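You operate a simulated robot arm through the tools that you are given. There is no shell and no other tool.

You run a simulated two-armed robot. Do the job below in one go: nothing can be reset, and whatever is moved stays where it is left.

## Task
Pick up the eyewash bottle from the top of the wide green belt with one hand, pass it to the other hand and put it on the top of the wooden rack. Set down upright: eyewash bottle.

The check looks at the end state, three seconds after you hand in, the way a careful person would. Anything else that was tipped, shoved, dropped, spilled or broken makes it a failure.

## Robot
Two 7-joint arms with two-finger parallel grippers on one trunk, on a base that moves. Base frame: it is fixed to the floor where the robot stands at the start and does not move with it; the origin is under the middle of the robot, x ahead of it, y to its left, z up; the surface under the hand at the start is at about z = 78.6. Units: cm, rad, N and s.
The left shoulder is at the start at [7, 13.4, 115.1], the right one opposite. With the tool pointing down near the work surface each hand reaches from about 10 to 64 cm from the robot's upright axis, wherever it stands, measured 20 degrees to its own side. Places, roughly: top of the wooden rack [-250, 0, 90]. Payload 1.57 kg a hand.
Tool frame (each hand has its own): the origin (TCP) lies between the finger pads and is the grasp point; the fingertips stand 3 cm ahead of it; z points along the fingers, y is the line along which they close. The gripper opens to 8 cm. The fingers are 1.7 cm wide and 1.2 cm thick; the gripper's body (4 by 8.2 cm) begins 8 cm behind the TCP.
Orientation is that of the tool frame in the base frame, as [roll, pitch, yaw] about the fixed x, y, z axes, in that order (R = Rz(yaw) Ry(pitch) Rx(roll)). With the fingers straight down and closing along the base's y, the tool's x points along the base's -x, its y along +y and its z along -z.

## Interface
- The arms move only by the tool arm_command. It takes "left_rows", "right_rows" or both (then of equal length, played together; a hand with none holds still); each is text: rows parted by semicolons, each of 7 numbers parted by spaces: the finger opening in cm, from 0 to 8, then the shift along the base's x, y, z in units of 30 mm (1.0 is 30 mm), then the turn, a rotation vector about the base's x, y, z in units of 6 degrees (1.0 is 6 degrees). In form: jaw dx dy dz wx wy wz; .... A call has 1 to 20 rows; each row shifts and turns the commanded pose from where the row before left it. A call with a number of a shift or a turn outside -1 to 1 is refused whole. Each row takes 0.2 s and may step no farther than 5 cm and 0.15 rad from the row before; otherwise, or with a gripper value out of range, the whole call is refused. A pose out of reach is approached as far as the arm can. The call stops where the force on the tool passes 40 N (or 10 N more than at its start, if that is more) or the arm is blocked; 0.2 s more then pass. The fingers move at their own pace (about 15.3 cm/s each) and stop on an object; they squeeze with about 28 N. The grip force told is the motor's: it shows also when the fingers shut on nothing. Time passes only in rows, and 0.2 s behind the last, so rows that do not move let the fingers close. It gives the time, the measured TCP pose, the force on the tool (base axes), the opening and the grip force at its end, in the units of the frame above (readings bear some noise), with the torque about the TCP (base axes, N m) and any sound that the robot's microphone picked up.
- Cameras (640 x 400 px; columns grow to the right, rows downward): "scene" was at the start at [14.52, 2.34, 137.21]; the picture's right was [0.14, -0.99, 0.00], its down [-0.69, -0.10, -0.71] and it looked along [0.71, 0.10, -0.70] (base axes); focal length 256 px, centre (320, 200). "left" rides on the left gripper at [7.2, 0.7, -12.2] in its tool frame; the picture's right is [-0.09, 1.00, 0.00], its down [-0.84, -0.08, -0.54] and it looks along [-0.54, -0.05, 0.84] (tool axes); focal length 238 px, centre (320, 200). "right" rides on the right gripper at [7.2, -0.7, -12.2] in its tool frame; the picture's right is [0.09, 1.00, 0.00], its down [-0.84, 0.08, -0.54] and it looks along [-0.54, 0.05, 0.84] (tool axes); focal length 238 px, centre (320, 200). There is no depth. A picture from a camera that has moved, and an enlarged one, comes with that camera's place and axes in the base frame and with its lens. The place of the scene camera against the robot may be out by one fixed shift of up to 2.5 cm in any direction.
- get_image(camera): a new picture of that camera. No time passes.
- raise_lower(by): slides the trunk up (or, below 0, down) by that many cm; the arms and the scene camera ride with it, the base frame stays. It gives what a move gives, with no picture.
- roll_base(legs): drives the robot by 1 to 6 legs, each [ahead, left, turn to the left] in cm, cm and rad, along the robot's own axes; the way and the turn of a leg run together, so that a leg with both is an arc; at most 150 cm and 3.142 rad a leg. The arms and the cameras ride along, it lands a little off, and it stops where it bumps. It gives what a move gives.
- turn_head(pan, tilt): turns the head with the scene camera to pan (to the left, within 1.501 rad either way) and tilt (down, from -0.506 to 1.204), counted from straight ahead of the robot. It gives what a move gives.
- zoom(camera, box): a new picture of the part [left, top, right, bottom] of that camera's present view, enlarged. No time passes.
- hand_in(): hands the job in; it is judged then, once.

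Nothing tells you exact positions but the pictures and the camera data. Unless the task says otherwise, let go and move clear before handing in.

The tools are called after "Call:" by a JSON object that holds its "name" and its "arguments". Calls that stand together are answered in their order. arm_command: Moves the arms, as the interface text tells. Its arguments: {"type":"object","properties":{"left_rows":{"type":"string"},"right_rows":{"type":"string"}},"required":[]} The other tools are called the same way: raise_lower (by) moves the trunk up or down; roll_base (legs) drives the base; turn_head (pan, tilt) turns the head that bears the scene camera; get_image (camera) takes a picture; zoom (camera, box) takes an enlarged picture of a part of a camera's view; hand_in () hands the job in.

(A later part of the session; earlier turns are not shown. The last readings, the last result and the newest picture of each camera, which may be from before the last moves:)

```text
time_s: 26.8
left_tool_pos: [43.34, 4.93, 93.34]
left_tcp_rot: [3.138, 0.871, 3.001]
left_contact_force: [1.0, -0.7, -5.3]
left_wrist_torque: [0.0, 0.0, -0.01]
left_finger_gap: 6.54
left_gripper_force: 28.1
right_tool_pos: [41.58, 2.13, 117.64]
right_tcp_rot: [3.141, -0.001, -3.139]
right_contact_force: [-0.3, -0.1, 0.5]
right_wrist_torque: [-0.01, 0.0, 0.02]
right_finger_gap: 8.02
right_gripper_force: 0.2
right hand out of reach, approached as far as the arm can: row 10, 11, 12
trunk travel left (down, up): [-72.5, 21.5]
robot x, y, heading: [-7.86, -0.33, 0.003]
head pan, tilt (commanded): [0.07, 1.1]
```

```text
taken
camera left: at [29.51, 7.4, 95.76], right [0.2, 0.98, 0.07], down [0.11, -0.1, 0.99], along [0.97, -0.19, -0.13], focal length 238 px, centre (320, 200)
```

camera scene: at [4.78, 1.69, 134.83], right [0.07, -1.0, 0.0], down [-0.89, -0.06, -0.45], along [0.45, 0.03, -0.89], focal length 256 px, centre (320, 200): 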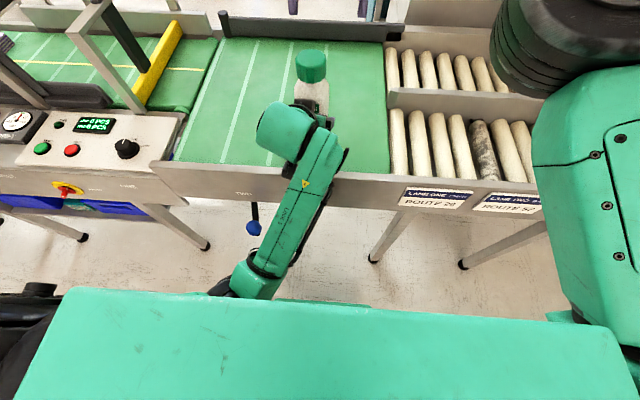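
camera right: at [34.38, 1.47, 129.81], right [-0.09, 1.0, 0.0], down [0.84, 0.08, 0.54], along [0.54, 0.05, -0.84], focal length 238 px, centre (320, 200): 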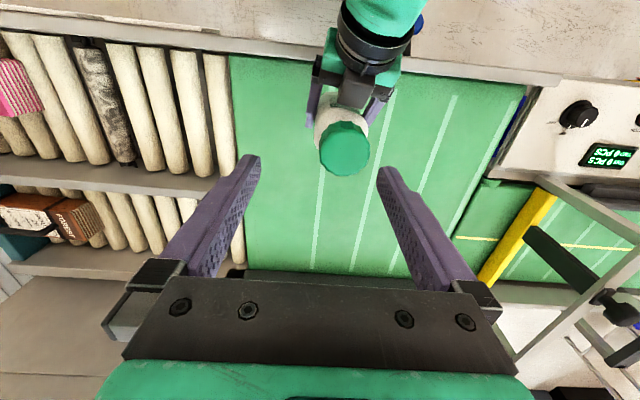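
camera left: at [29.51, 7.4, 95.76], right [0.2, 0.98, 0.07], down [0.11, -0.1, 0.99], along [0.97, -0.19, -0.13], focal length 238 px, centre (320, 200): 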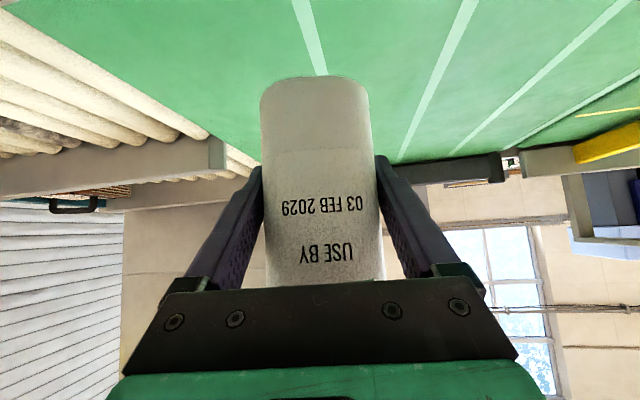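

The right hand ran out of reach at that height, but the left hand is upright to within 0.2°. I'll bring the bottle 3 cm closer and 4 cm lower so the cap is comfortably within reach of the right hand.

Call:
{"name": "arm_command", "arguments": {"left_rows": "3 -0.08 0 -0.12 0 0 0; 3 -0.16 0 -0.22 0 0 0; 3 -0.18 0 -0.24 0 0 0; 3 -0.18 0 -0.24 0 0 0; 3 -0.18 0 -0.24 0 0 0; 3 -0.14 0 -0.18 0 0 0; 3 -0.08 0 -0.1 0 0 0; 3 0 0 0 0 0 0; 3 0 0 0 0 0 0"}}

Call:
{"name": "get_image", "arguments": {"camera": "right"}}

Call:
{"name": "zoom", "arguments": {"camera": "right", "box": [240, 60, 440, 220]}}

```text
time_s: 28.8
left_tool_pos: [40.18, 4.28, 89.46]
left_tcp_rot: [-3.111, 0.874, 3.024]
left_contact_force: [0.6, 0.2, -5.1]
left_wrist_torque: [-0.03, 0.02, 0.0]
left_finger_gap: 6.54
left_gripper_force: 27.5
right_tool_pos: [41.62, 2.17, 117.59]
right_tcp_rot: [3.141, 0.0, -3.141]
right_contact_force: [-1.4, 0.3, 0.1]
right_wrist_torque: [-0.01, -0.05, -0.03]
right_finger_gap: 8.0
right_gripper_force: 0.0
trunk travel left (down, up): [-72.5, 21.5]
robot x, y, heading: [-8.1, -0.03, 0.001]
head pan, tilt (commanded): [0.07, 1.1]
```

```text
taken
camera right: at [34.39, 1.45, 129.81], right [-0.09, 1.0, 0.0], down [0.84, 0.08, 0.54], along [0.54, 0.05, -0.84], focal length 238 px, centre (320, 200)
```

right: 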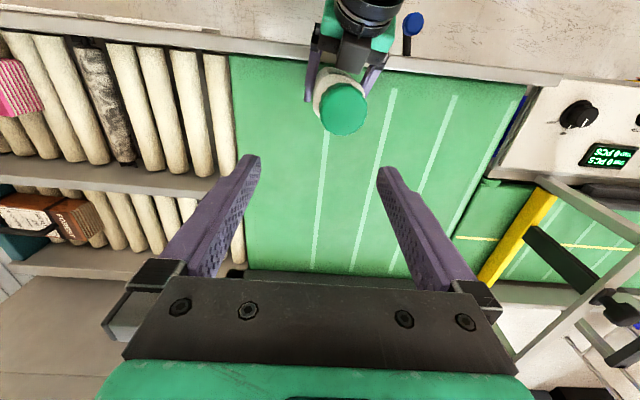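

```text
2.50 times, centred on (340, 140) of right
camera zoom: at [34.39, 1.45, 129.81], right [-0.09, 1.0, 0.0], down [0.84, 0.08, 0.54], along [0.54, 0.05, -0.84], focal length 596 px, centre (270, 350)
```

zoom: 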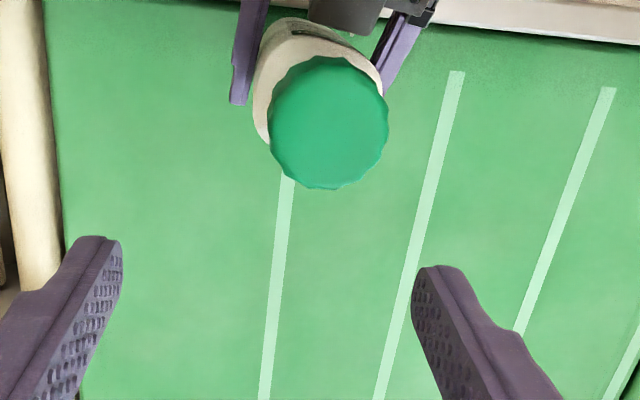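

The left hand drifted about 1° again, probably because its elbow is cramped against the torso. I'll swing the left wrist outward by turning it about the vertical through the bottle, heading from -8° to about -45°. The bottle stays upright and the elbow gets room.

Call:
{"name": "arm_command", "arguments": {"left_rows": "3 0.2 0.05 0.08 0.1 0 0; 3 0.2 0.05 0.08 0.08 -0.03 0; 3 0.15 0.03 0.08 0 0 -0.3; 3 0.15 0.03 0.08 0 0 -0.5; 3 0.1 0.03 0.06 0 0 -0.6; 3 0.1 0.03 0.06 0 0 -0.6; 3 0.1 0 0.05 0 0 -0.6; 3 0.1 0 0 0 0 -0.6; 3 0 0 0 0 0 -0.6; 3 0 0 0 0 0 -0.6; 3 0 0 0 0 0 -0.6; 3 0 0 0 0 0 -0.6; 3 0 0 0 0 0 -0.4; 3 0 0 0 0 0 0; 3 0 0 0 0 0 0"}}

Call:
{"name": "get_image", "arguments": {"camera": "left"}}

Call:
{"name": "get_image", "arguments": {"camera": "right"}}

Call:
{"name": "get_image", "arguments": {"camera": "scene"}}

```text
time_s: 32.0
left_tool_pos: [43.5, 4.92, 91.12]
left_tcp_rot: [-3.139, 0.876, 2.374]
left_contact_force: [-0.5, 0.7, -5.1]
left_wrist_torque: [0.01, 0.01, -0.02]
left_finger_gap: 6.54
left_gripper_force: 27.8
right_tool_pos: [41.59, 2.09, 117.54]
right_tcp_rot: [-3.141, 0.001, -3.14]
right_contact_force: [0.6, 0.0, 0.0]
right_wrist_torque: [0.0, 0.0, 0.0]
right_finger_gap: 8.0
right_gripper_force: 0.0
trunk travel left (down, up): [-72.5, 21.5]
robot x, y, heading: [-8.21, 0.12, 0.002]
head pan, tilt (commanded): [0.07, 1.1]
```

```text
taken
camera left: at [33.88, 15.09, 93.47], right [0.74, 0.67, 0.07], down [0.03, -0.14, 0.99], along [0.68, -0.73, -0.12], focal length 238 px, centre (320, 200)
```

left: 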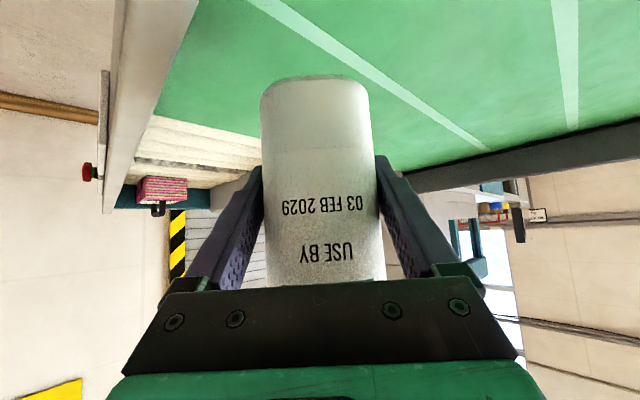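

```text
taken
camera right: at [34.4, 1.46, 129.81], right [-0.09, 1.0, 0.0], down [0.84, 0.08, 0.54], along [0.54, 0.05, -0.84], focal length 238 px, centre (320, 200)
```

right: 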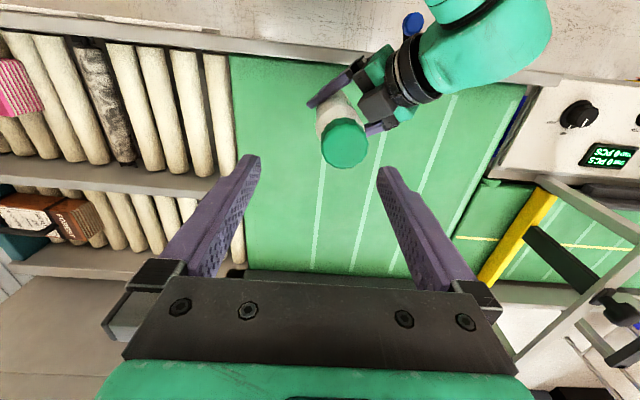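

```text
taken
camera scene: at [4.78, 1.7, 134.83], right [0.07, -1.0, 0.0], down [-0.89, -0.06, -0.45], along [0.45, 0.03, -0.89], focal length 256 px, centre (320, 200)
```

scene: 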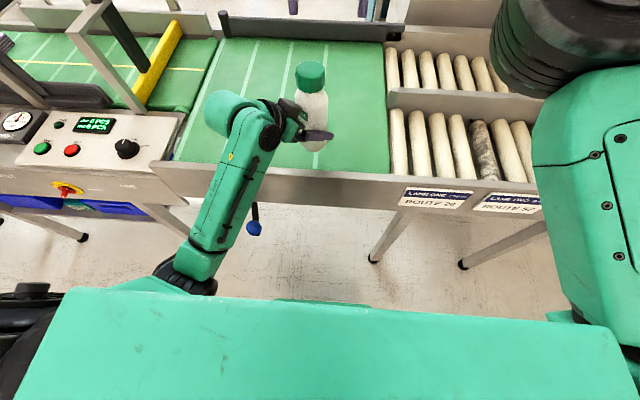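

That worked: the bottle is upright and the elbow is free. I'll now slide it about 5 cm toward the right hand.

Call:
{"name": "arm_command", "arguments": {"left_rows": "3 -0.04 -0.12 -0.02 0 0 0; 3 -0.07 -0.24 -0.05 0 0 0; 3 -0.08 -0.26 -0.05 0 0 0; 3 -0.08 -0.26 -0.05 0 0 0; 3 -0.08 -0.26 -0.05 0 0 0; 3 -0.08 -0.26 -0.05 0 0 0; 3 -0.06 -0.2 -0.05 0 0 0; 3 -0.02 -0.1 -0.02 0 0 0; 3 0 0 0 0 0 0; 3 0 0 0 0 0 0"}}

Call:
{"name": "get_image", "arguments": {"camera": "right"}}

Call:
{"name": "zoom", "arguments": {"camera": "right", "box": [220, 60, 420, 220]}}

Call:
{"name": "get_image", "arguments": {"camera": "scene"}}

```text
time_s: 34.2
left_tool_pos: [42.01, -0.31, 90.05]
left_tcp_rot: [-3.141, 0.876, 2.373]
left_contact_force: [0.1, -0.5, -5.0]
left_wrist_torque: [-0.01, 0.0, -0.02]
left_finger_gap: 6.54
left_gripper_force: 27.6
right_tool_pos: [41.61, 2.19, 117.62]
right_tcp_rot: [3.14, 0.001, -3.139]
right_contact_force: [0.2, -0.5, 0.3]
right_wrist_torque: [-0.02, 0.02, 0.02]
right_finger_gap: 7.97
right_gripper_force: 0.1
trunk travel left (down, up): [-72.5, 21.5]
robot x, y, heading: [-8.02, 0.25, 0.002]
head pan, tilt (commanded): [0.07, 1.1]
```

```text
taken
camera right: at [34.39, 1.45, 129.81], right [-0.09, 1.0, 0.0], down [0.84, 0.08, 0.54], along [0.54, 0.05, -0.84], focal length 238 px, centre (320, 200)
```

right: 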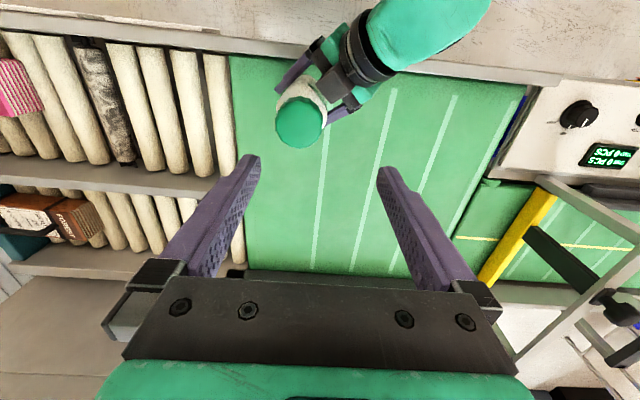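

```text
2.50 times, centred on (320, 140) of right
camera zoom: at [34.39, 1.45, 129.81], right [-0.09, 1.0, 0.0], down [0.84, 0.08, 0.54], along [0.54, 0.05, -0.84], focal length 596 px, centre (320, 350)
```

zoom: 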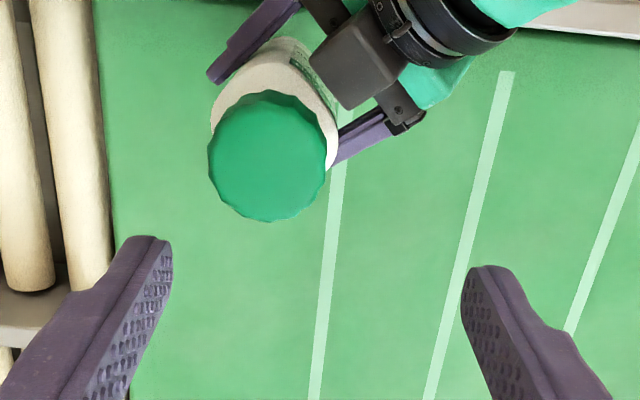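

```text
taken
camera scene: at [4.77, 1.69, 134.83], right [0.07, -1.0, 0.0], down [-0.89, -0.06, -0.45], along [0.45, 0.03, -0.89], focal length 256 px, centre (320, 200)
```

scene: 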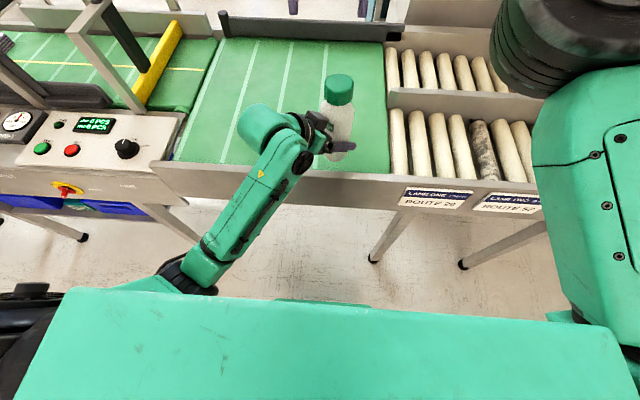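

From the right camera the cap is at about [41.8, -0.3], with its top near z = 104. I'll centre the right hand over it and come down to about 3 cm fingertip clearance.

Call:
{"name": "arm_command", "arguments": {"right_rows": "8 0.02 -0.2 -0.3 0 0 0; 8 0.02 -0.2 -0.5 0 0 0; 8 0.02 -0.2 -0.5 0 0 0; 8 0.02 -0.2 -0.5 0 0 0; 8 0 -0.02 -0.5 0 0 0; 8 0 0 -0.25 0 0 0; 8 0 0 0 0 0 0"}}

Call:
{"name": "get_image", "arguments": {"camera": "right"}}

Call:
{"name": "zoom", "arguments": {"camera": "right", "box": [230, 80, 410, 220]}}

Call:
{"name": "get_image", "arguments": {"camera": "scene"}}

```text
time_s: 35.8
left_tool_pos: [41.95, -0.27, 90.1]
left_tcp_rot: [3.141, 0.877, 2.375]
left_contact_force: [0.7, -0.7, -6.1]
left_wrist_torque: [0.0, -0.01, 0.0]
left_finger_gap: 6.53
left_gripper_force: 28.2
right_tool_pos: [41.64, -0.49, 109.58]
right_tcp_rot: [3.141, -0.001, -3.139]
right_contact_force: [0.3, -0.8, 0.2]
right_wrist_torque: [0.01, -0.01, 0.0]
right_finger_gap: 7.98
right_gripper_force: 0.1
trunk travel left (down, up): [-72.5, 21.5]
robot x, y, heading: [-8.33, -0.02, 0.003]
head pan, tilt (commanded): [0.07, 1.1]
```

```text
taken
camera right: at [34.52, -1.27, 121.94], right [-0.09, 1.0, 0.0], down [0.84, 0.08, 0.54], along [0.54, 0.05, -0.84], focal length 238 px, centre (320, 200)
```

right: 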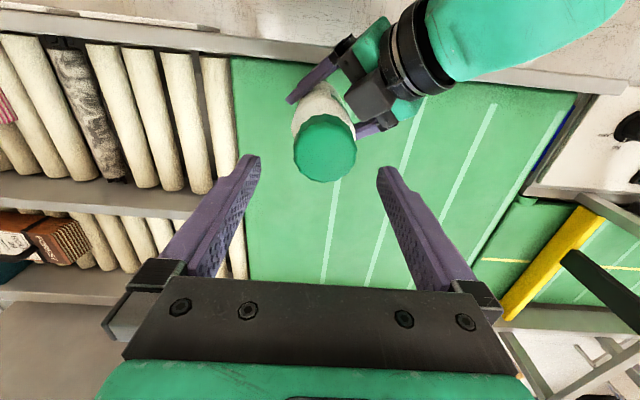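

```text
2.86 times, centred on (320, 150) of right
camera zoom: at [34.52, -1.27, 121.94], right [-0.09, 1.0, 0.0], down [0.84, 0.08, 0.54], along [0.54, 0.05, -0.84], focal length 681 px, centre (320, 343)
```

zoom: 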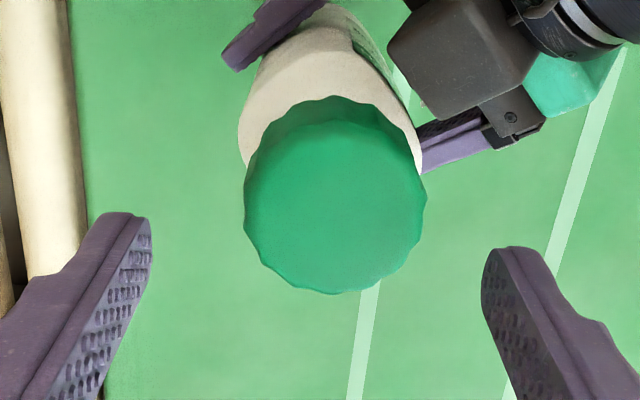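

```text
taken
camera scene: at [4.76, 1.68, 134.83], right [0.07, -1.0, 0.0], down [-0.89, -0.06, -0.45], along [0.45, 0.03, -0.89], focal length 256 px, centre (320, 200)
```

scene: 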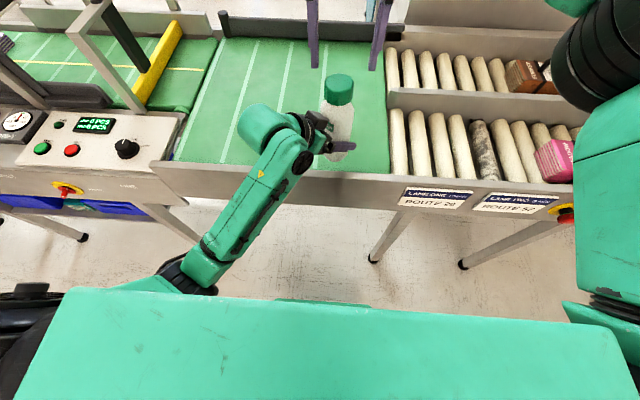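

The cap centre is at about [41.6, -0.2], so I need a 0.35 cm shift in y. I'll descend until the fingertips are level with the bottom of the cap.

Call:
{"name": "arm_command", "arguments": {"right_rows": "8 -0.02 0.06 -0.1 0 0 0; 8 -0.01 0.057 -0.25 0 0 0; 8 0 0 -0.35 0 0 0; 8 0 0 -0.35 0 0 0; 8 0 0 -0.3 0 0 0; 8 0 0 -0.2 0 0 0; 8 0 0 -0.1 0 0 0; 8 0 0 0 0 0 0"}}

Call:
{"name": "get_image", "arguments": {"camera": "right"}}

Call:
{"name": "zoom", "arguments": {"camera": "right", "box": [230, 80, 410, 220]}}

Call:
{"name": "zoom", "arguments": {"camera": "scene", "box": [260, 20, 420, 180]}}

Call:
{"name": "get_image", "arguments": {"camera": "left"}}

```text
time_s: 37.6
left_tool_pos: [41.96, -0.33, 90.05]
left_tcp_rot: [-3.14, 0.875, 2.374]
left_contact_force: [0.1, 0.5, -5.1]
left_wrist_torque: [-0.01, 0.01, 0.0]
left_finger_gap: 6.53
left_gripper_force: 27.5
right_tool_pos: [41.5, -0.33, 104.79]
right_tcp_rot: [-3.141, 0.0, -3.14]
right_contact_force: [-0.1, 0.1, 0.0]
right_wrist_torque: [-0.02, 0.02, 0.01]
right_finger_gap: 7.98
right_gripper_force: 0.1
trunk travel left (down, up): [-72.5, 21.5]
robot x, y, heading: [-7.84, 0.01, 0.006]
head pan, tilt (commanded): [0.07, 1.1]
```

```text
taken
camera right: at [34.28, -1.01, 117.09], right [-0.09, 1.0, 0.0], down [0.84, 0.08, 0.54], along [0.54, 0.05, -0.84], focal length 238 px, centre (320, 200)
```

right: 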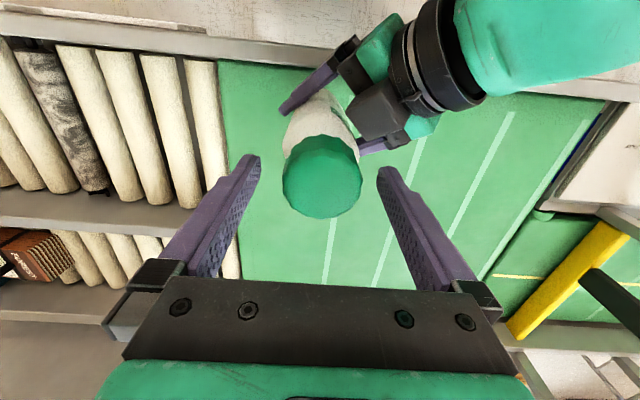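

```text
2.86 times, centred on (320, 150) of right
camera zoom: at [34.28, -1.01, 117.09], right [-0.09, 1.0, 0.0], down [0.84, 0.08, 0.54], along [0.54, 0.05, -0.84], focal length 681 px, centre (320, 343)
```

zoom: 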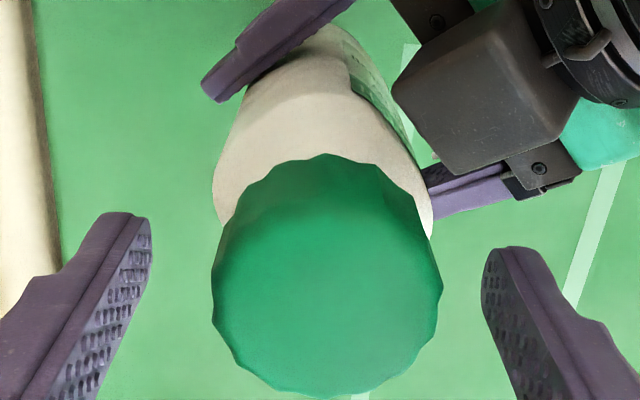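

```text
2.50 times, centred on (340, 100) of scene
camera zoom: at [4.77, 1.68, 134.83], right [0.07, -1.0, 0.0], down [-0.89, -0.06, -0.45], along [0.45, 0.03, -0.89], focal length 639 px, centre (270, 450)
```

zoom: 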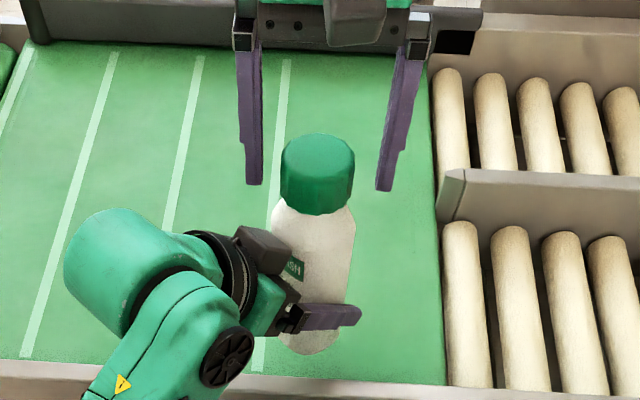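

```text
taken
camera left: at [32.31, 9.9, 92.37], right [0.74, 0.67, 0.07], down [0.03, -0.14, 0.99], along [0.68, -0.73, -0.12], focal length 238 px, centre (320, 200)
```

left: 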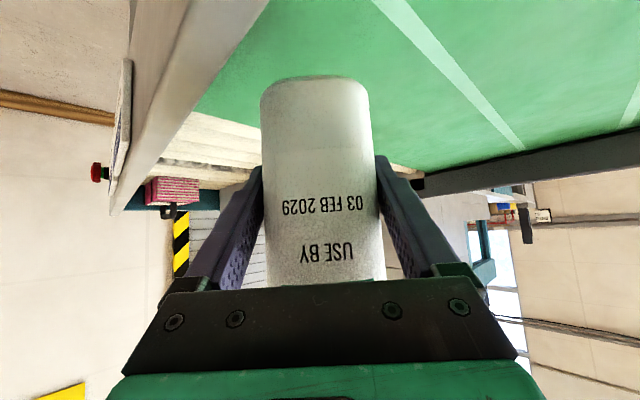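

The cap is centred between the right fingers, within about 0.1 cm. I'll go down another 0.4 cm and close gradually on the cap while the left hand keeps holding.

Call:
{"name": "arm_command", "arguments": {"right_rows": "8 0 0.03 -0.13 0 0 0; 8 0 0 0 0 0 0; 7.2 0 0 0 0 0 0; 6.6 0 0 0 0 0 0; 6.1 0 0 0 0 0 0; 5.8 0 0 0 0 0 0; 5.5 0 0 0 0 0 0; 5.3 0 0 0 0 0 0; 5.1 0 0 0 0 0 0; 4.9 0 0 0 0 0 0; 4.6 0 0 0 0 0 0; 4.2 0 0 0 0 0 0; 3.5 0 0 0 0 0 0; 2.5 0 0 0 0 0 0; 2 0 0 0 0 0 0; 2 0 0 0 0 0 0"}}

Call:
{"name": "zoom", "arguments": {"camera": "right", "box": [230, 80, 410, 220]}}

Call:
{"name": "zoom", "arguments": {"camera": "scene", "box": [260, 20, 420, 180]}}

Call:
{"name": "get_image", "arguments": {"camera": "left"}}

```text
time_s: 41.0
left_tool_pos: [41.84, -0.26, 90.1]
left_tcp_rot: [-3.14, 0.876, 2.374]
left_contact_force: [0.4, -1.1, -4.7]
left_wrist_torque: [0.21, 0.05, 0.29]
left_finger_gap: 6.53
left_gripper_force: 28.2
right_tool_pos: [41.4, -0.14, 104.42]
right_tcp_rot: [-3.141, -0.003, -3.141]
right_contact_force: [0.2, 3.1, 0.5]
right_wrist_torque: [0.14, -0.02, -0.28]
right_finger_gap: 5.05
right_gripper_force: 28.0
trunk travel left (down, up): [-72.5, 21.5]
robot x, y, heading: [-7.92, -0.33, -0.0]
head pan, tilt (commanded): [0.07, 1.1]
```

```text
2.86 times, centred on (320, 150) of right
camera zoom: at [34.28, -0.86, 116.63], right [-0.09, 1.0, 0.0], down [0.84, 0.08, 0.54], along [0.54, 0.05, -0.84], focal length 681 px, centre (320, 343)
```

zoom: 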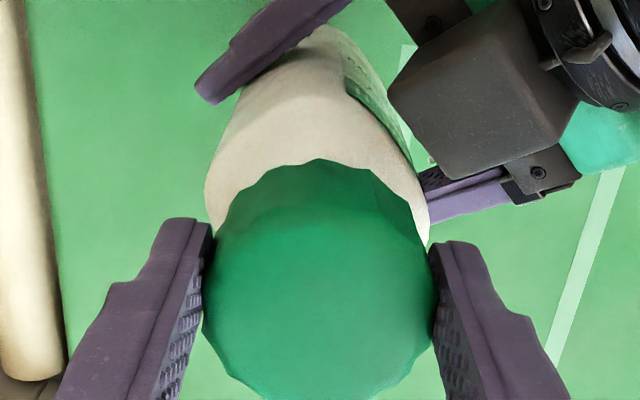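

```text
2.50 times, centred on (340, 100) of scene
camera zoom: at [4.77, 1.69, 134.83], right [0.07, -1.0, 0.0], down [-0.89, -0.06, -0.45], along [0.45, 0.03, -0.89], focal length 639 px, centre (270, 450)
```

zoom: 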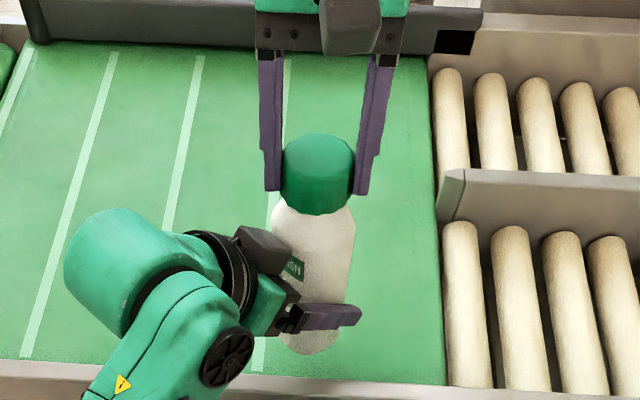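

```text
taken
camera left: at [32.31, 9.9, 92.37], right [0.74, 0.67, 0.07], down [0.03, -0.14, 0.99], along [0.68, -0.73, -0.12], focal length 238 px, centre (320, 200)
```

left: 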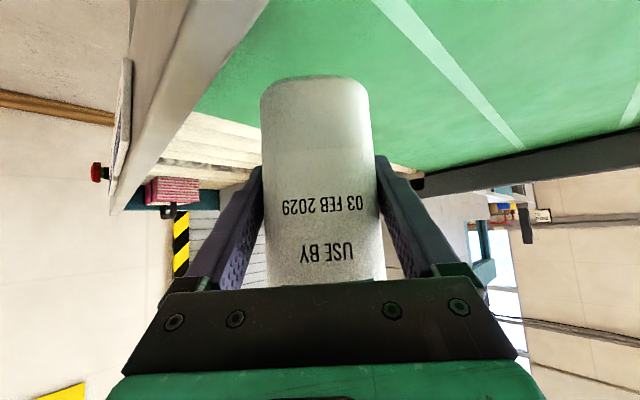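

The right hand has the cap firmly (gap 5.05 cm, 28 N) and both hands are steady. I'm opening the left hand slowly in place.

Call:
{"name": "arm_command", "arguments": {"left_rows": "5 0 0 0 0 0 0; 6.3 0 0 0 0 0 0; 6.6 0 0 0 0 0 0; 6.8 0 0 0 0 0 0; 7.1 0 0 0 0 0 0; 7.5 0 0 0 0 0 0; 8 0 0 0 0 0 0; 8 0 0 0 0 0 0; 8 0 0 0 0 0 0", "right_rows": "2 0 0 0 0 0 0; 2 0 0 0 0 0 0; 2 0 0 0 0 0 0; 2 0 0 0 0 0 0; 2 0 0 0 0 0 0; 2 0 0 0 0 0 0; 2 0 0 0 0 0 0; 2 0 0 0 0 0 0; 2 0 0 0 0 0 0"}}

Call:
{"name": "zoom", "arguments": {"camera": "right", "box": [230, 80, 410, 220]}}

Call:
{"name": "get_image", "arguments": {"camera": "left"}}

Call:
{"name": "zoom", "arguments": {"camera": "scene", "box": [260, 20, 420, 180]}}

```text
time_s: 43.0
left_tool_pos: [41.86, -0.35, 90.0]
left_tcp_rot: [-3.141, 0.876, 2.374]
left_contact_force: [0.0, -0.5, -0.7]
left_wrist_torque: [0.02, 0.03, 0.02]
left_finger_gap: 8.0
left_gripper_force: 0.1
right_tool_pos: [41.44, -0.23, 104.41]
right_tcp_rot: [-3.141, -0.001, -3.14]
right_contact_force: [0.0, 1.3, -0.8]
right_wrist_torque: [0.0, 0.07, -0.02]
right_finger_gap: 5.09
right_gripper_force: 28.1
trunk travel left (down, up): [-72.5, 21.5]
robot x, y, heading: [-7.88, 0.12, 0.001]
head pan, tilt (commanded): [0.07, 1.1]
```

```text
2.86 times, centred on (320, 150) of right
camera zoom: at [34.28, -0.87, 116.62], right [-0.09, 1.0, 0.0], down [0.84, 0.08, 0.54], along [0.54, 0.05, -0.84], focal length 681 px, centre (320, 343)
```

zoom: 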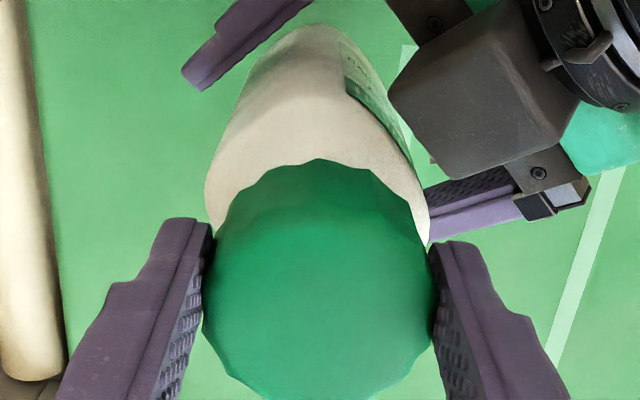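

```text
taken
camera left: at [32.31, 9.9, 92.38], right [0.74, 0.67, 0.07], down [0.03, -0.14, 0.99], along [0.68, -0.73, -0.12], focal length 238 px, centre (320, 200)
```

left: 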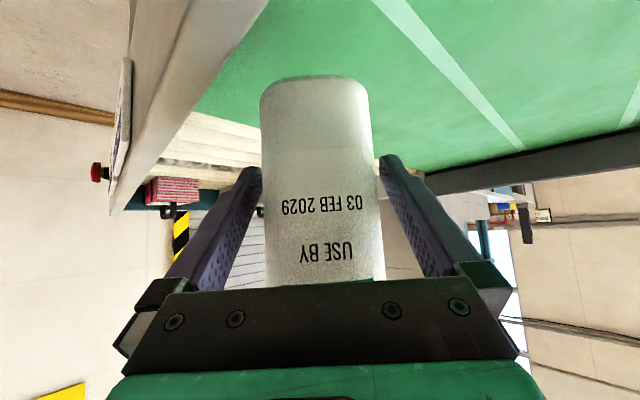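

```text
2.50 times, centred on (340, 100) of scene
camera zoom: at [4.77, 1.69, 134.83], right [0.07, -1.0, 0.0], down [-0.89, -0.06, -0.45], along [0.45, 0.03, -0.89], focal length 639 px, centre (270, 450)
```

zoom: 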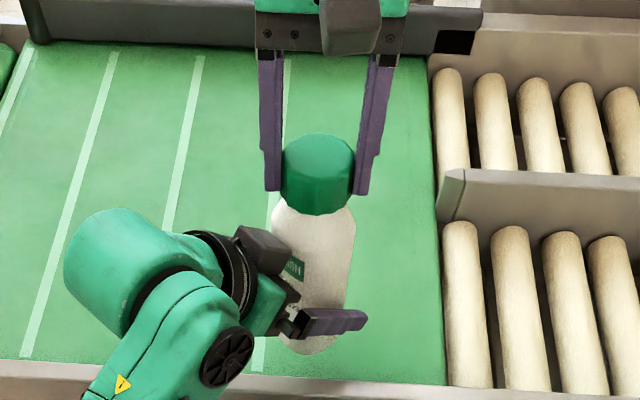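

The left fingers are clear on both sides, but the right hand doesn't yet show the bottle's weight. I'll hold for a moment and re-read the forces before pulling away.

Call:
{"name": "arm_command", "arguments": {"left_rows": "8 0 0 0 0 0 0; 8 0 0 0 0 0 0; 8 0 0 0 0 0 0", "right_rows": "2 0 0 0 0 0 0; 2 0 0 0 0 0 0; 2 0 0 0 0 0 0"}}

Call:
{"name": "zoom", "arguments": {"camera": "left", "box": [220, 60, 420, 300]}}

```text
time_s: 43.8
left_tool_pos: [41.91, -0.37, 90.04]
left_tcp_rot: [-3.139, 0.878, 2.373]
left_contact_force: [-0.7, 0.0, -0.3]
left_wrist_torque: [0.02, -0.02, 0.01]
left_finger_gap: 7.99
left_gripper_force: 0.1
right_tool_pos: [41.46, -0.28, 104.46]
right_tcp_rot: [3.141, -0.002, -3.141]
right_contact_force: [0.1, 0.0, 0.2]
right_wrist_torque: [-0.01, 0.02, 0.02]
right_finger_gap: 5.06
right_gripper_force: 28.2
trunk travel left (down, up): [-72.5, 21.5]
robot x, y, heading: [-8.26, -0.0, 0.006]
head pan, tilt (commanded): [0.07, 1.1]
```

```text
1.67 times, centred on (320, 180) of left
camera zoom: at [32.32, 9.9, 92.38], right [0.74, 0.67, 0.07], down [0.03, -0.14, 0.99], along [0.68, -0.73, -0.12], focal length 397 px, centre (320, 233)
```

zoom: 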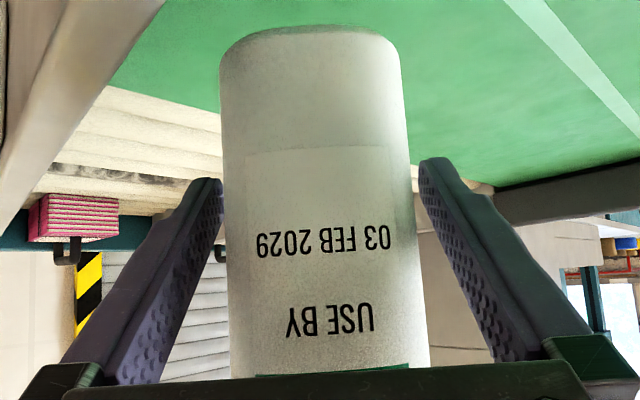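

Neither hand reports the weight, which is odd. I'll raise the right hand 0.6 cm with the left fingers still loosely around the bottle, to confirm the whole bottle follows the cap.

Call:
{"name": "arm_command", "arguments": {"left_rows": "8 0 0 0 0 0 0; 8 0 0 0 0 0 0; 8 0 0 0 0 0 0; 8 0 0 0 0 0 0", "right_rows": "2 0 0 0.07 0 0 0; 2 0 0 0.07 0 0 0; 2 0 0 0.06 0 0 0; 2 0 0 0 0 0 0"}}

Call:
{"name": "zoom", "arguments": {"camera": "left", "box": [220, 60, 420, 300]}}

Call:
{"name": "zoom", "arguments": {"camera": "scene", "box": [260, 20, 420, 180]}}

Call:
{"name": "zoom", "arguments": {"camera": "right", "box": [230, 80, 410, 220]}}

```text
time_s: 44.8
left_tool_pos: [41.88, -0.2, 90.02]
left_tcp_rot: [-3.139, 0.876, 2.375]
left_contact_force: [0.9, -0.3, 0.4]
left_wrist_torque: [0.0, 0.02, 0.02]
left_finger_gap: 7.99
left_gripper_force: 0.1
right_tool_pos: [41.51, -0.21, 104.96]
right_tcp_rot: [-3.141, -0.003, -3.14]
right_contact_force: [0.7, -0.5, -4.2]
right_wrist_torque: [0.0, 0.02, 0.0]
right_finger_gap: 5.07
right_gripper_force: 27.9
trunk travel left (down, up): [-72.5, 21.5]
robot x, y, heading: [-8.03, 0.28, 0.002]
head pan, tilt (commanded): [0.07, 1.1]
```

```text
1.67 times, centred on (320, 180) of left
camera zoom: at [32.32, 9.9, 92.38], right [0.74, 0.67, 0.07], down [0.03, -0.14, 0.99], along [0.68, -0.73, -0.12], focal length 397 px, centre (320, 233)
```

zoom: 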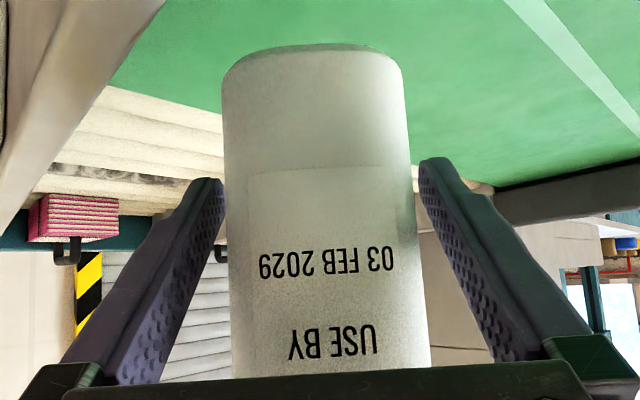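

```text
2.50 times, centred on (340, 100) of scene
camera zoom: at [4.77, 1.68, 134.83], right [0.07, -1.0, 0.0], down [-0.89, -0.06, -0.45], along [0.45, 0.03, -0.89], focal length 639 px, centre (270, 450)
```

zoom: 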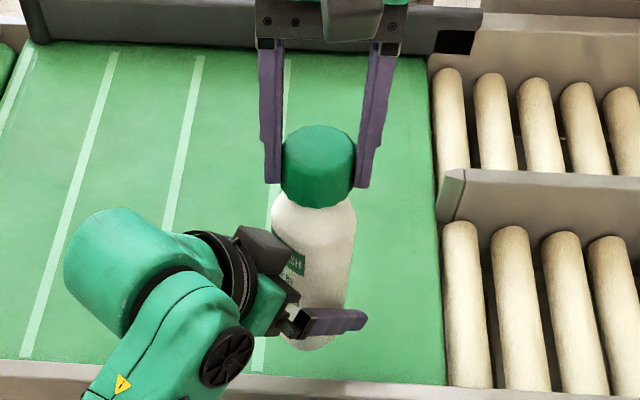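

```text
2.86 times, centred on (320, 150) of right
camera zoom: at [34.35, -0.88, 117.22], right [-0.09, 1.0, 0.0], down [0.84, 0.08, 0.54], along [0.54, 0.05, -0.84], focal length 681 px, centre (320, 343)
```

zoom: 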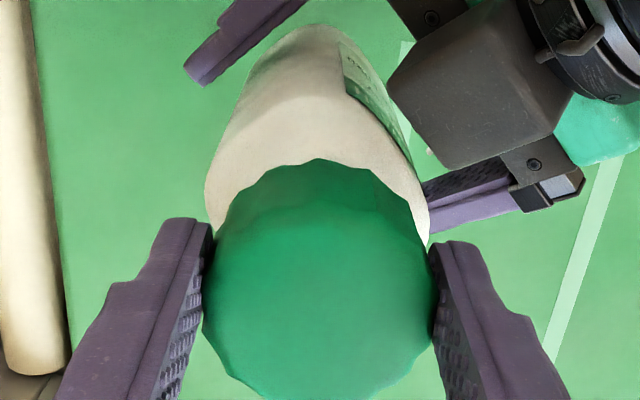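

The whole bottle followed, and the right hand now carries the weight (-4.2 N). I'm withdrawing the left hand straight back along its finger direction.

Call:
{"name": "arm_command", "arguments": {"left_rows": "8 -0.11 0.106 0.128 0 0 0; 8 -0.165 0.16 0.192 0 0 0; 8 -0.22 0.213 0.256 0 0 0; 8 -0.22 0.213 0.256 0 0 0; 8 -0.22 0.213 0.256 0 0 0; 8 -0.22 0.213 0.256 0 0 0; 8 -0.22 0.213 0.256 0 0 0; 8 -0.22 0.213 0.256 0 0 0; 8 -0.22 0.213 0.256 0 0 0; 8 0 0 0 0 0 0", "right_rows": "2 0 0 0 0 0 0; 2 0 0 0 0 0 0; 2 0 0 0 0 0 0; 2 0 0 0 0 0 0; 2 0 0 0 0 0 0; 2 0 0 0 0 0 0; 2 0 0 0 0 0 0; 2 0 0 0 0 0 0; 2 0 0 0 0 0 0; 2 0 0 0 0 0 0"}}

Call:
{"name": "get_image", "arguments": {"camera": "left"}}

Call:
{"name": "get_image", "arguments": {"camera": "scene"}}

Call:
{"name": "get_image", "arguments": {"camera": "right"}}

```text
time_s: 47.0
left_tool_pos: [36.46, 4.92, 96.49]
left_tcp_rot: [-3.139, 0.877, 2.375]
left_contact_force: [0.2, -0.1, 0.7]
left_wrist_torque: [-0.03, -0.01, -0.02]
left_finger_gap: 8.01
left_gripper_force: 0.2
right_tool_pos: [41.5, -0.23, 104.84]
right_tcp_rot: [-3.141, -0.003, -3.141]
right_contact_force: [-0.2, -0.4, -5.5]
right_wrist_torque: [-0.02, 0.01, 0.04]
right_finger_gap: 5.06
right_gripper_force: 28.0
trunk travel left (down, up): [-72.5, 21.5]
robot x, y, heading: [-8.09, 0.39, 0.001]
head pan, tilt (commanded): [0.07, 1.1]
```

```text
taken
camera left: at [26.92, 15.11, 98.77], right [0.74, 0.67, 0.07], down [0.03, -0.14, 0.99], along [0.68, -0.73, -0.12], focal length 238 px, centre (320, 200)
```

left: 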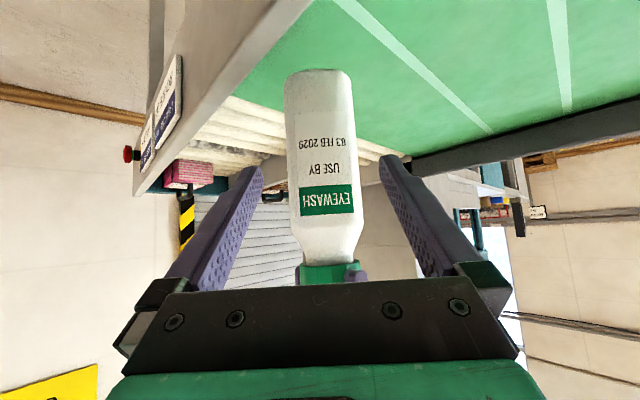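

```text
taken
camera scene: at [4.78, 1.67, 134.83], right [0.07, -1.0, 0.0], down [-0.89, -0.06, -0.45], along [0.45, 0.03, -0.89], focal length 256 px, centre (320, 200)
```

scene: 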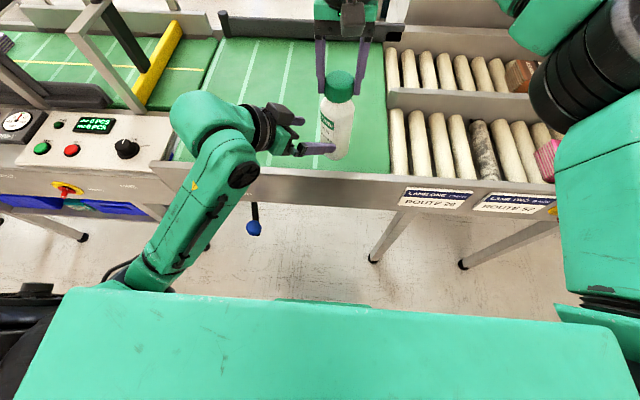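

```text
taken
camera right: at [34.35, -0.88, 117.21], right [-0.09, 1.0, 0.0], down [0.84, 0.08, 0.54], along [0.54, 0.05, -0.84], focal length 238 px, centre (320, 200)
```

right: 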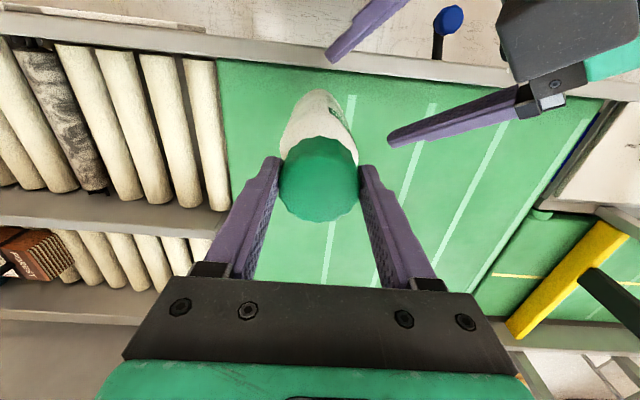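

The left hand is clear and the bottle hangs vertically under the right hand. I'll move the left arm out to the side and return it to a fingers-down pose.

Call:
{"name": "arm_command", "arguments": {"left_rows": "8 0 0.6 0.2 0 0 0; 8 0 0.6 0.2 0 0 0; 8 0 0.6 0.2 0 0 0; 8 0 0.2 0.3 0 0 0.917; 8 0 0.2 0.3 0 0 0.917; 8 0 0.2 0.3 0 0 0.917; 8 0 0.2 0.3 0 0 0.917; 8 0 0.2 0.3 0 0 0.917; 8 0 0.2 0.3 0 0 0.917; 8 0 0.2 0.3 0 0 0.917; 8 0 0.2 0.3 0 0 0.917; 8 0 0 0.2 0 0.926 0; 8 0 0 0.2 0 0.926 0; 8 0 0 0.2 0 0.926 0; 8 0 0 0.2 0 0.926 0; 8 0 0 0.2 0 0.926 0; 8 0 0 0.2 0 0.926 0; 8 0 0 0.2 0 0.926 0; 8 0 0 0.2 0 0.926 0; 8 0 0 0.2 0 0.926 0", "right_rows": "2 0 0 0 0 0 0; 2 0 0 0 0 0 0; 2 0 0 0 0 0 0; 2 0 0 0 0 0 0; 2 0 0 0 0 0 0; 2 0 0 0 0 0 0; 2 0 0 0 0 0 0; 2 0 0 0 0 0 0; 2 0 0 0 0 0 0; 2 0 0 0 0 0 0; 2 0 0 0 0 0 0; 2 0 0 0 0 0 0; 2 0 0 0 0 0 0; 2 0 0 0 0 0 0; 2 0 0 0 0 0 0; 2 0 0 0 0 0 0; 2 0 0 0 0 0 0; 2 0 0 0 0 0 0; 2 0 0 0 0 0 0; 2 0 0 0 0 0 0"}}

Call:
{"name": "get_image", "arguments": {"camera": "scene"}}

Call:
{"name": "get_image", "arguments": {"camera": "left"}}

```text
time_s: 49.7
left_tool_pos: [37.29, 19.93, 105.0]
left_tcp_rot: [2.891, 0.745, 3.052]
left_contact_force: [0.4, 0.0, 0.3]
left_wrist_torque: [-0.03, 0.03, 0.02]
left_finger_gap: 7.97
left_gripper_force: 0.0
left hand out of reach, approached as far as the arm can: row 13
right_tool_pos: [41.65, -0.18, 104.87]
right_tcp_rot: [-3.139, -0.001, -3.14]
right_contact_force: [-0.2, 0.2, -4.2]
right_wrist_torque: [0.0, 0.03, -0.01]
right_finger_gap: 5.07
right_gripper_force: 27.9
trunk travel left (down, up): [-72.5, 21.5]
robot x, y, heading: [-8.31, 0.15, 0.005]
head pan, tilt (commanded): [0.07, 1.1]
stopped in row 13 (left hand): the arm was blocked; the commanded pose is now the measured one
```

```text
taken
camera scene: at [4.89, 1.71, 134.82], right [0.07, -1.0, 0.0], down [-0.89, -0.06, -0.45], along [0.45, 0.03, -0.89], focal length 256 px, centre (320, 200)
```

scene: 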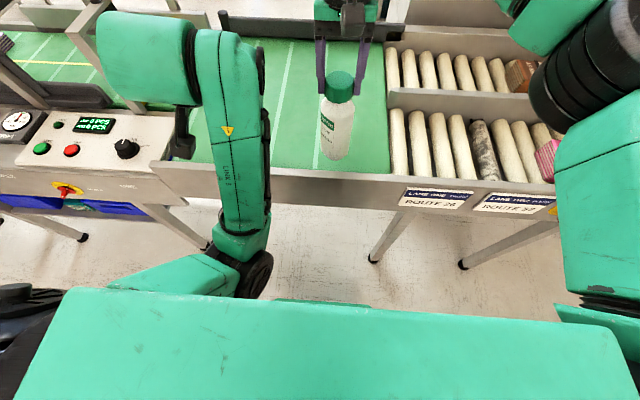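

```text
taken
camera left: at [23.66, 18.78, 108.88], right [-0.01, 0.97, 0.24], down [0.25, -0.23, 0.94], along [0.97, 0.07, -0.24], focal length 238 px, centre (320, 200)
```

left: 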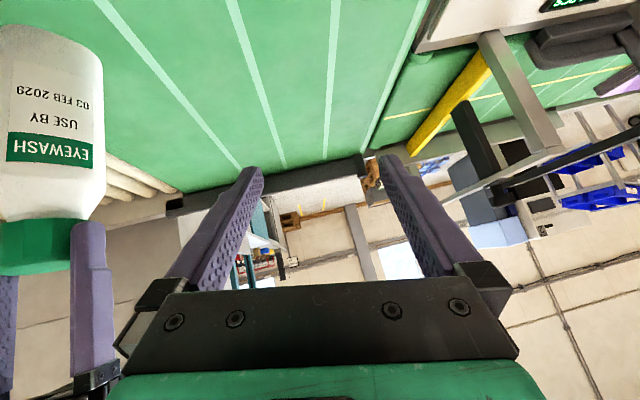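

The left arm folded too tightly partway through. It's just in free space, so I'll extend it forward a little and then finish turning it fingers-down.

Call:
{"name": "arm_command", "arguments": {"left_rows": "8 0.6 0 -0.15 0 0 0; 8 0.6 0 -0.15 0 0 0; 8 0.6 0 -0.1 0 0 0; 8 0.2 0 0 0 0.8 0; 8 0.1 0 0 0 0.9 0; 8 0 0 0 0 0.9 0; 8 0 0 0.1 0 0.9 0; 8 0 0 0.1 0 0.9 0; 8 0 0 0.1 0 0.9 0; 8 0 0 0.1 0 0.9 0; 8 0 0 0.1 0 0.8 0; 8 0 0 0 0 0 0", "right_rows": "2 0 0 0 0 0 0; 2 0 0 0 0 0 0; 2 0 0 0 0 0 0; 2 0 0 0 0 0 0; 2 0 0 0 0 0 0; 2 0 0 0 0 0 0; 2 0 0 0 0 0 0; 2 0 0 0 0 0 0; 2 0 0 0 0 0 0; 2 0 0 0 0 0 0; 2 0 0 0 0 0 0; 2 0 0 0 0 0 0"}}

Call:
{"name": "get_image", "arguments": {"camera": "scene"}}

```text
time_s: 52.3
left_tool_pos: [47.76, 21.6, 102.67]
left_tcp_rot: [2.954, 0.01, 3.073]
left_contact_force: [-0.3, 0.9, 0.1]
left_wrist_torque: [-0.01, -0.03, -0.02]
left_finger_gap: 7.99
left_gripper_force: 0.0
left hand out of reach, approached as far as the arm can: row 7, 8, 9, 10
right_tool_pos: [41.46, -0.27, 105.0]
right_tcp_rot: [-3.141, -0.001, -3.139]
right_contact_force: [0.1, 0.2, -4.6]
right_wrist_torque: [0.0, 0.04, 0.03]
right_finger_gap: 5.06
right_gripper_force: 28.3
trunk travel left (down, up): [-72.5, 21.5]
robot x, y, heading: [-8.26, 0.17, 0.004]
head pan, tilt (commanded): [0.07, 1.1]
```

```text
taken
camera scene: at [4.76, 1.69, 134.83], right [0.07, -1.0, 0.0], down [-0.89, -0.06, -0.45], along [0.45, 0.03, -0.89], focal length 256 px, centre (320, 200)
```

scene: 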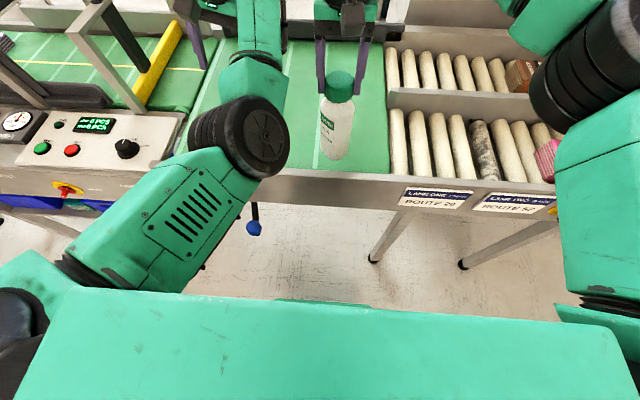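

The left hand now points down. I'll pull it back and up to roughly its starting pose so it's out of the way at the rack.

Call:
{"name": "arm_command", "arguments": {"left_rows": "8 -0.5 0 0.34 -0.178 0.012 0.065; 8 -0.56 -0.1 0.34 -0.178 0.012 0.065; 8 -0.56 -0.1 0.34 -0.178 0.012 0.065; 8 -0.56 -0.15 0.34 -0.178 0.012 0.065; 8 -0.56 -0.15 0.34 -0.178 0.012 0.065; 8 -0.56 -0.15 0.34 -0.178 0.012 0.065; 8 -0.56 -0.15 0.34 -0.178 0.012 0.065; 8 -0.56 -0.15 0.34 -0.178 0.012 0.065; 8 -0.56 -0.15 0.34 -0.178 0.012 0.065; 8 -0.5 -0.1 0.3 -0.178 0.012 0.065; 8 0 0 0 0 0 0", "right_rows": "2 0 0 0 0 0 0; 2 0 0 0 0 0 0; 2 0 0 0 0 0 0; 2 0 0 0 0 0 0; 2 0 0 0 0 0 0; 2 0 0 0 0 0 0; 2 0 0 0 0 0 0; 2 0 0 0 0 0 0; 2 0 0 0 0 0 0; 2 0 0 0 0 0 0; 2 0 0 0 0 0 0"}}

Call:
{"name": "get_image", "arguments": {"camera": "scene"}}

Call:
{"name": "get_image", "arguments": {"camera": "left"}}

```text
time_s: 54.7
left_tool_pos: [47.02, 23.91, 111.98]
left_tcp_rot: [3.128, 0.01, -3.141]
left_contact_force: [0.1, -0.3, -1.0]
left_wrist_torque: [0.01, 0.02, -0.01]
left_finger_gap: 8.02
left_gripper_force: 0.0
left hand out of reach, approached as far as the arm can: row 1, 2, 3, 4, 5, 6, 7, 8, 9, 10
right_tool_pos: [41.64, -0.23, 104.97]
right_tcp_rot: [3.141, 0.001, -3.14]
right_contact_force: [-0.3, 0.8, -4.5]
right_wrist_torque: [-0.01, 0.01, -0.01]
right_finger_gap: 5.06
right_gripper_force: 27.8
trunk travel left (down, up): [-72.5, 21.5]
robot x, y, heading: [-7.95, 0.31, 0.004]
head pan, tilt (commanded): [0.07, 1.1]
```

```text
taken
camera scene: at [4.75, 1.64, 134.83], right [0.07, -1.0, 0.0], down [-0.89, -0.06, -0.45], along [0.45, 0.03, -0.89], focal length 256 px, centre (320, 200)
```

scene: 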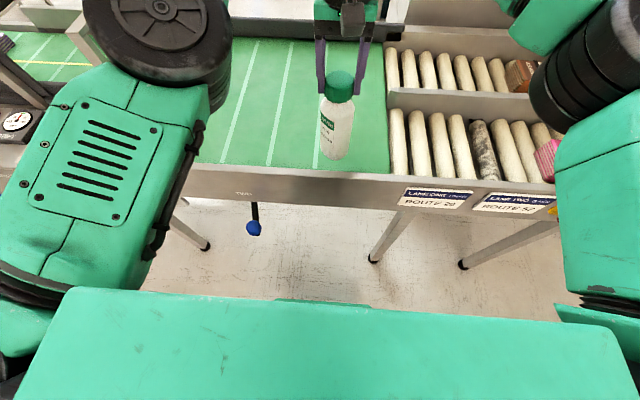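

```text
taken
camera left: at [39.67, 24.53, 124.01], right [0.09, 1.0, 0.01], down [0.83, -0.08, 0.55], along [0.55, -0.04, -0.84], focal length 238 px, centre (320, 200)
```

left: 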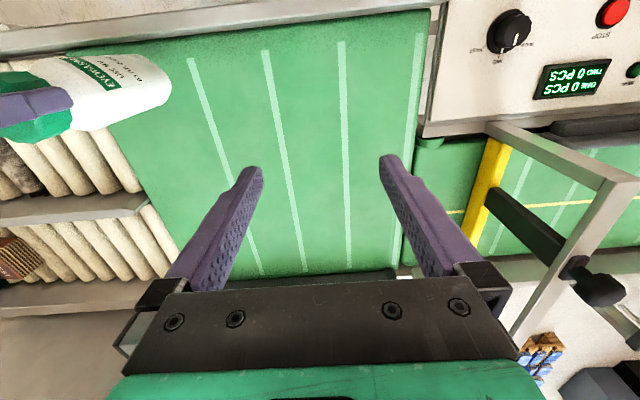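

The left arm settled higher and further out at about [47, 24, 112], fingers down, which is acceptable. I'll raise the trunk 14 cm so the bottle clears the belt edge and the rack height, then back away from the belt.

Call:
{"name": "raise_lower", "arguments": {"by": 14}}

Call:
{"name": "roll_base", "arguments": {"legs": [[-30, 0, 0]]}}

Call:
{"name": "get_image", "arguments": {"camera": "scene"}}

Call:
{"name": "get_image", "arguments": {"camera": "right"}}

```text
time_s: 56.4
left_tool_pos: [47.12, 23.96, 125.81]
left_tcp_rot: [3.13, 0.007, -3.141]
left_contact_force: [1.0, -0.1, 0.6]
left_wrist_torque: [0.02, 0.02, 0.04]
left_finger_gap: 8.0
left_gripper_force: 0.0
right_tool_pos: [41.57, -0.11, 118.98]
right_tcp_rot: [3.141, -0.001, -3.141]
right_contact_force: [0.2, -0.6, -5.0]
right_wrist_torque: [0.01, 0.03, -0.01]
right_finger_gap: 5.07
right_gripper_force: 28.5
trunk travel left (down, up): [-86.5, 7.5]
robot x, y, heading: [-7.99, -0.02, 0.001]
head pan, tilt (commanded): [0.07, 1.1]
```

```text
time_s: 58.4
left_tool_pos: [17.34, 24.17, 125.72]
left_tcp_rot: [3.13, 0.005, -3.14]
left_contact_force: [0.0, -0.6, 0.0]
left_wrist_torque: [0.0, 0.03, 0.01]
left_finger_gap: 8.01
left_gripper_force: 0.2
right_tool_pos: [11.75, -0.18, 118.81]
right_tcp_rot: [-3.14, -0.004, -3.138]
right_contact_force: [-0.1, -0.7, -5.2]
right_wrist_torque: [0.01, 0.01, -0.01]
right_finger_gap: 5.04
right_gripper_force: 29.0
trunk travel left (down, up): [-86.5, 7.5]
robot x, y, heading: [-37.91, 0.2, 0.002]
head pan, tilt (commanded): [0.07, 1.1]
```

```text
taken
camera scene: at [-24.83, 1.64, 148.8], right [0.07, -1.0, 0.0], down [-0.89, -0.07, -0.45], along [0.45, 0.03, -0.89], focal length 256 px, centre (320, 200)
```

scene: 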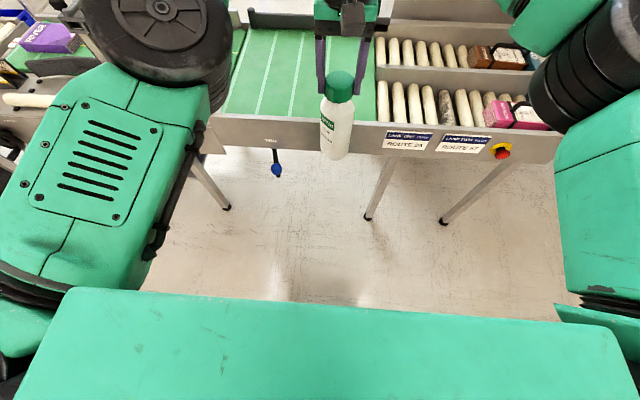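

```text
taken
camera right: at [4.71, -0.86, 131.11], right [-0.1, 1.0, 0.0], down [0.84, 0.08, 0.54], along [0.54, 0.05, -0.84], focal length 238 px, centre (320, 200)
```

right: 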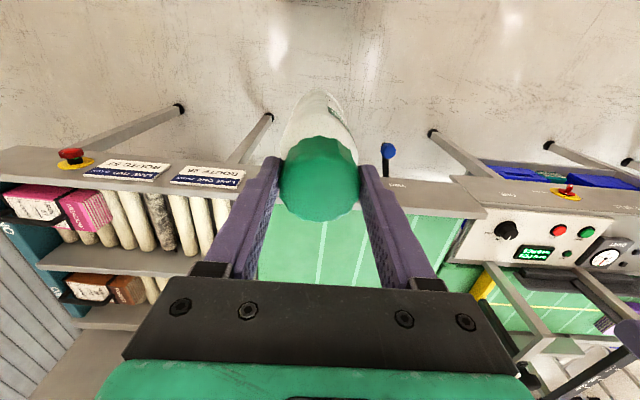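

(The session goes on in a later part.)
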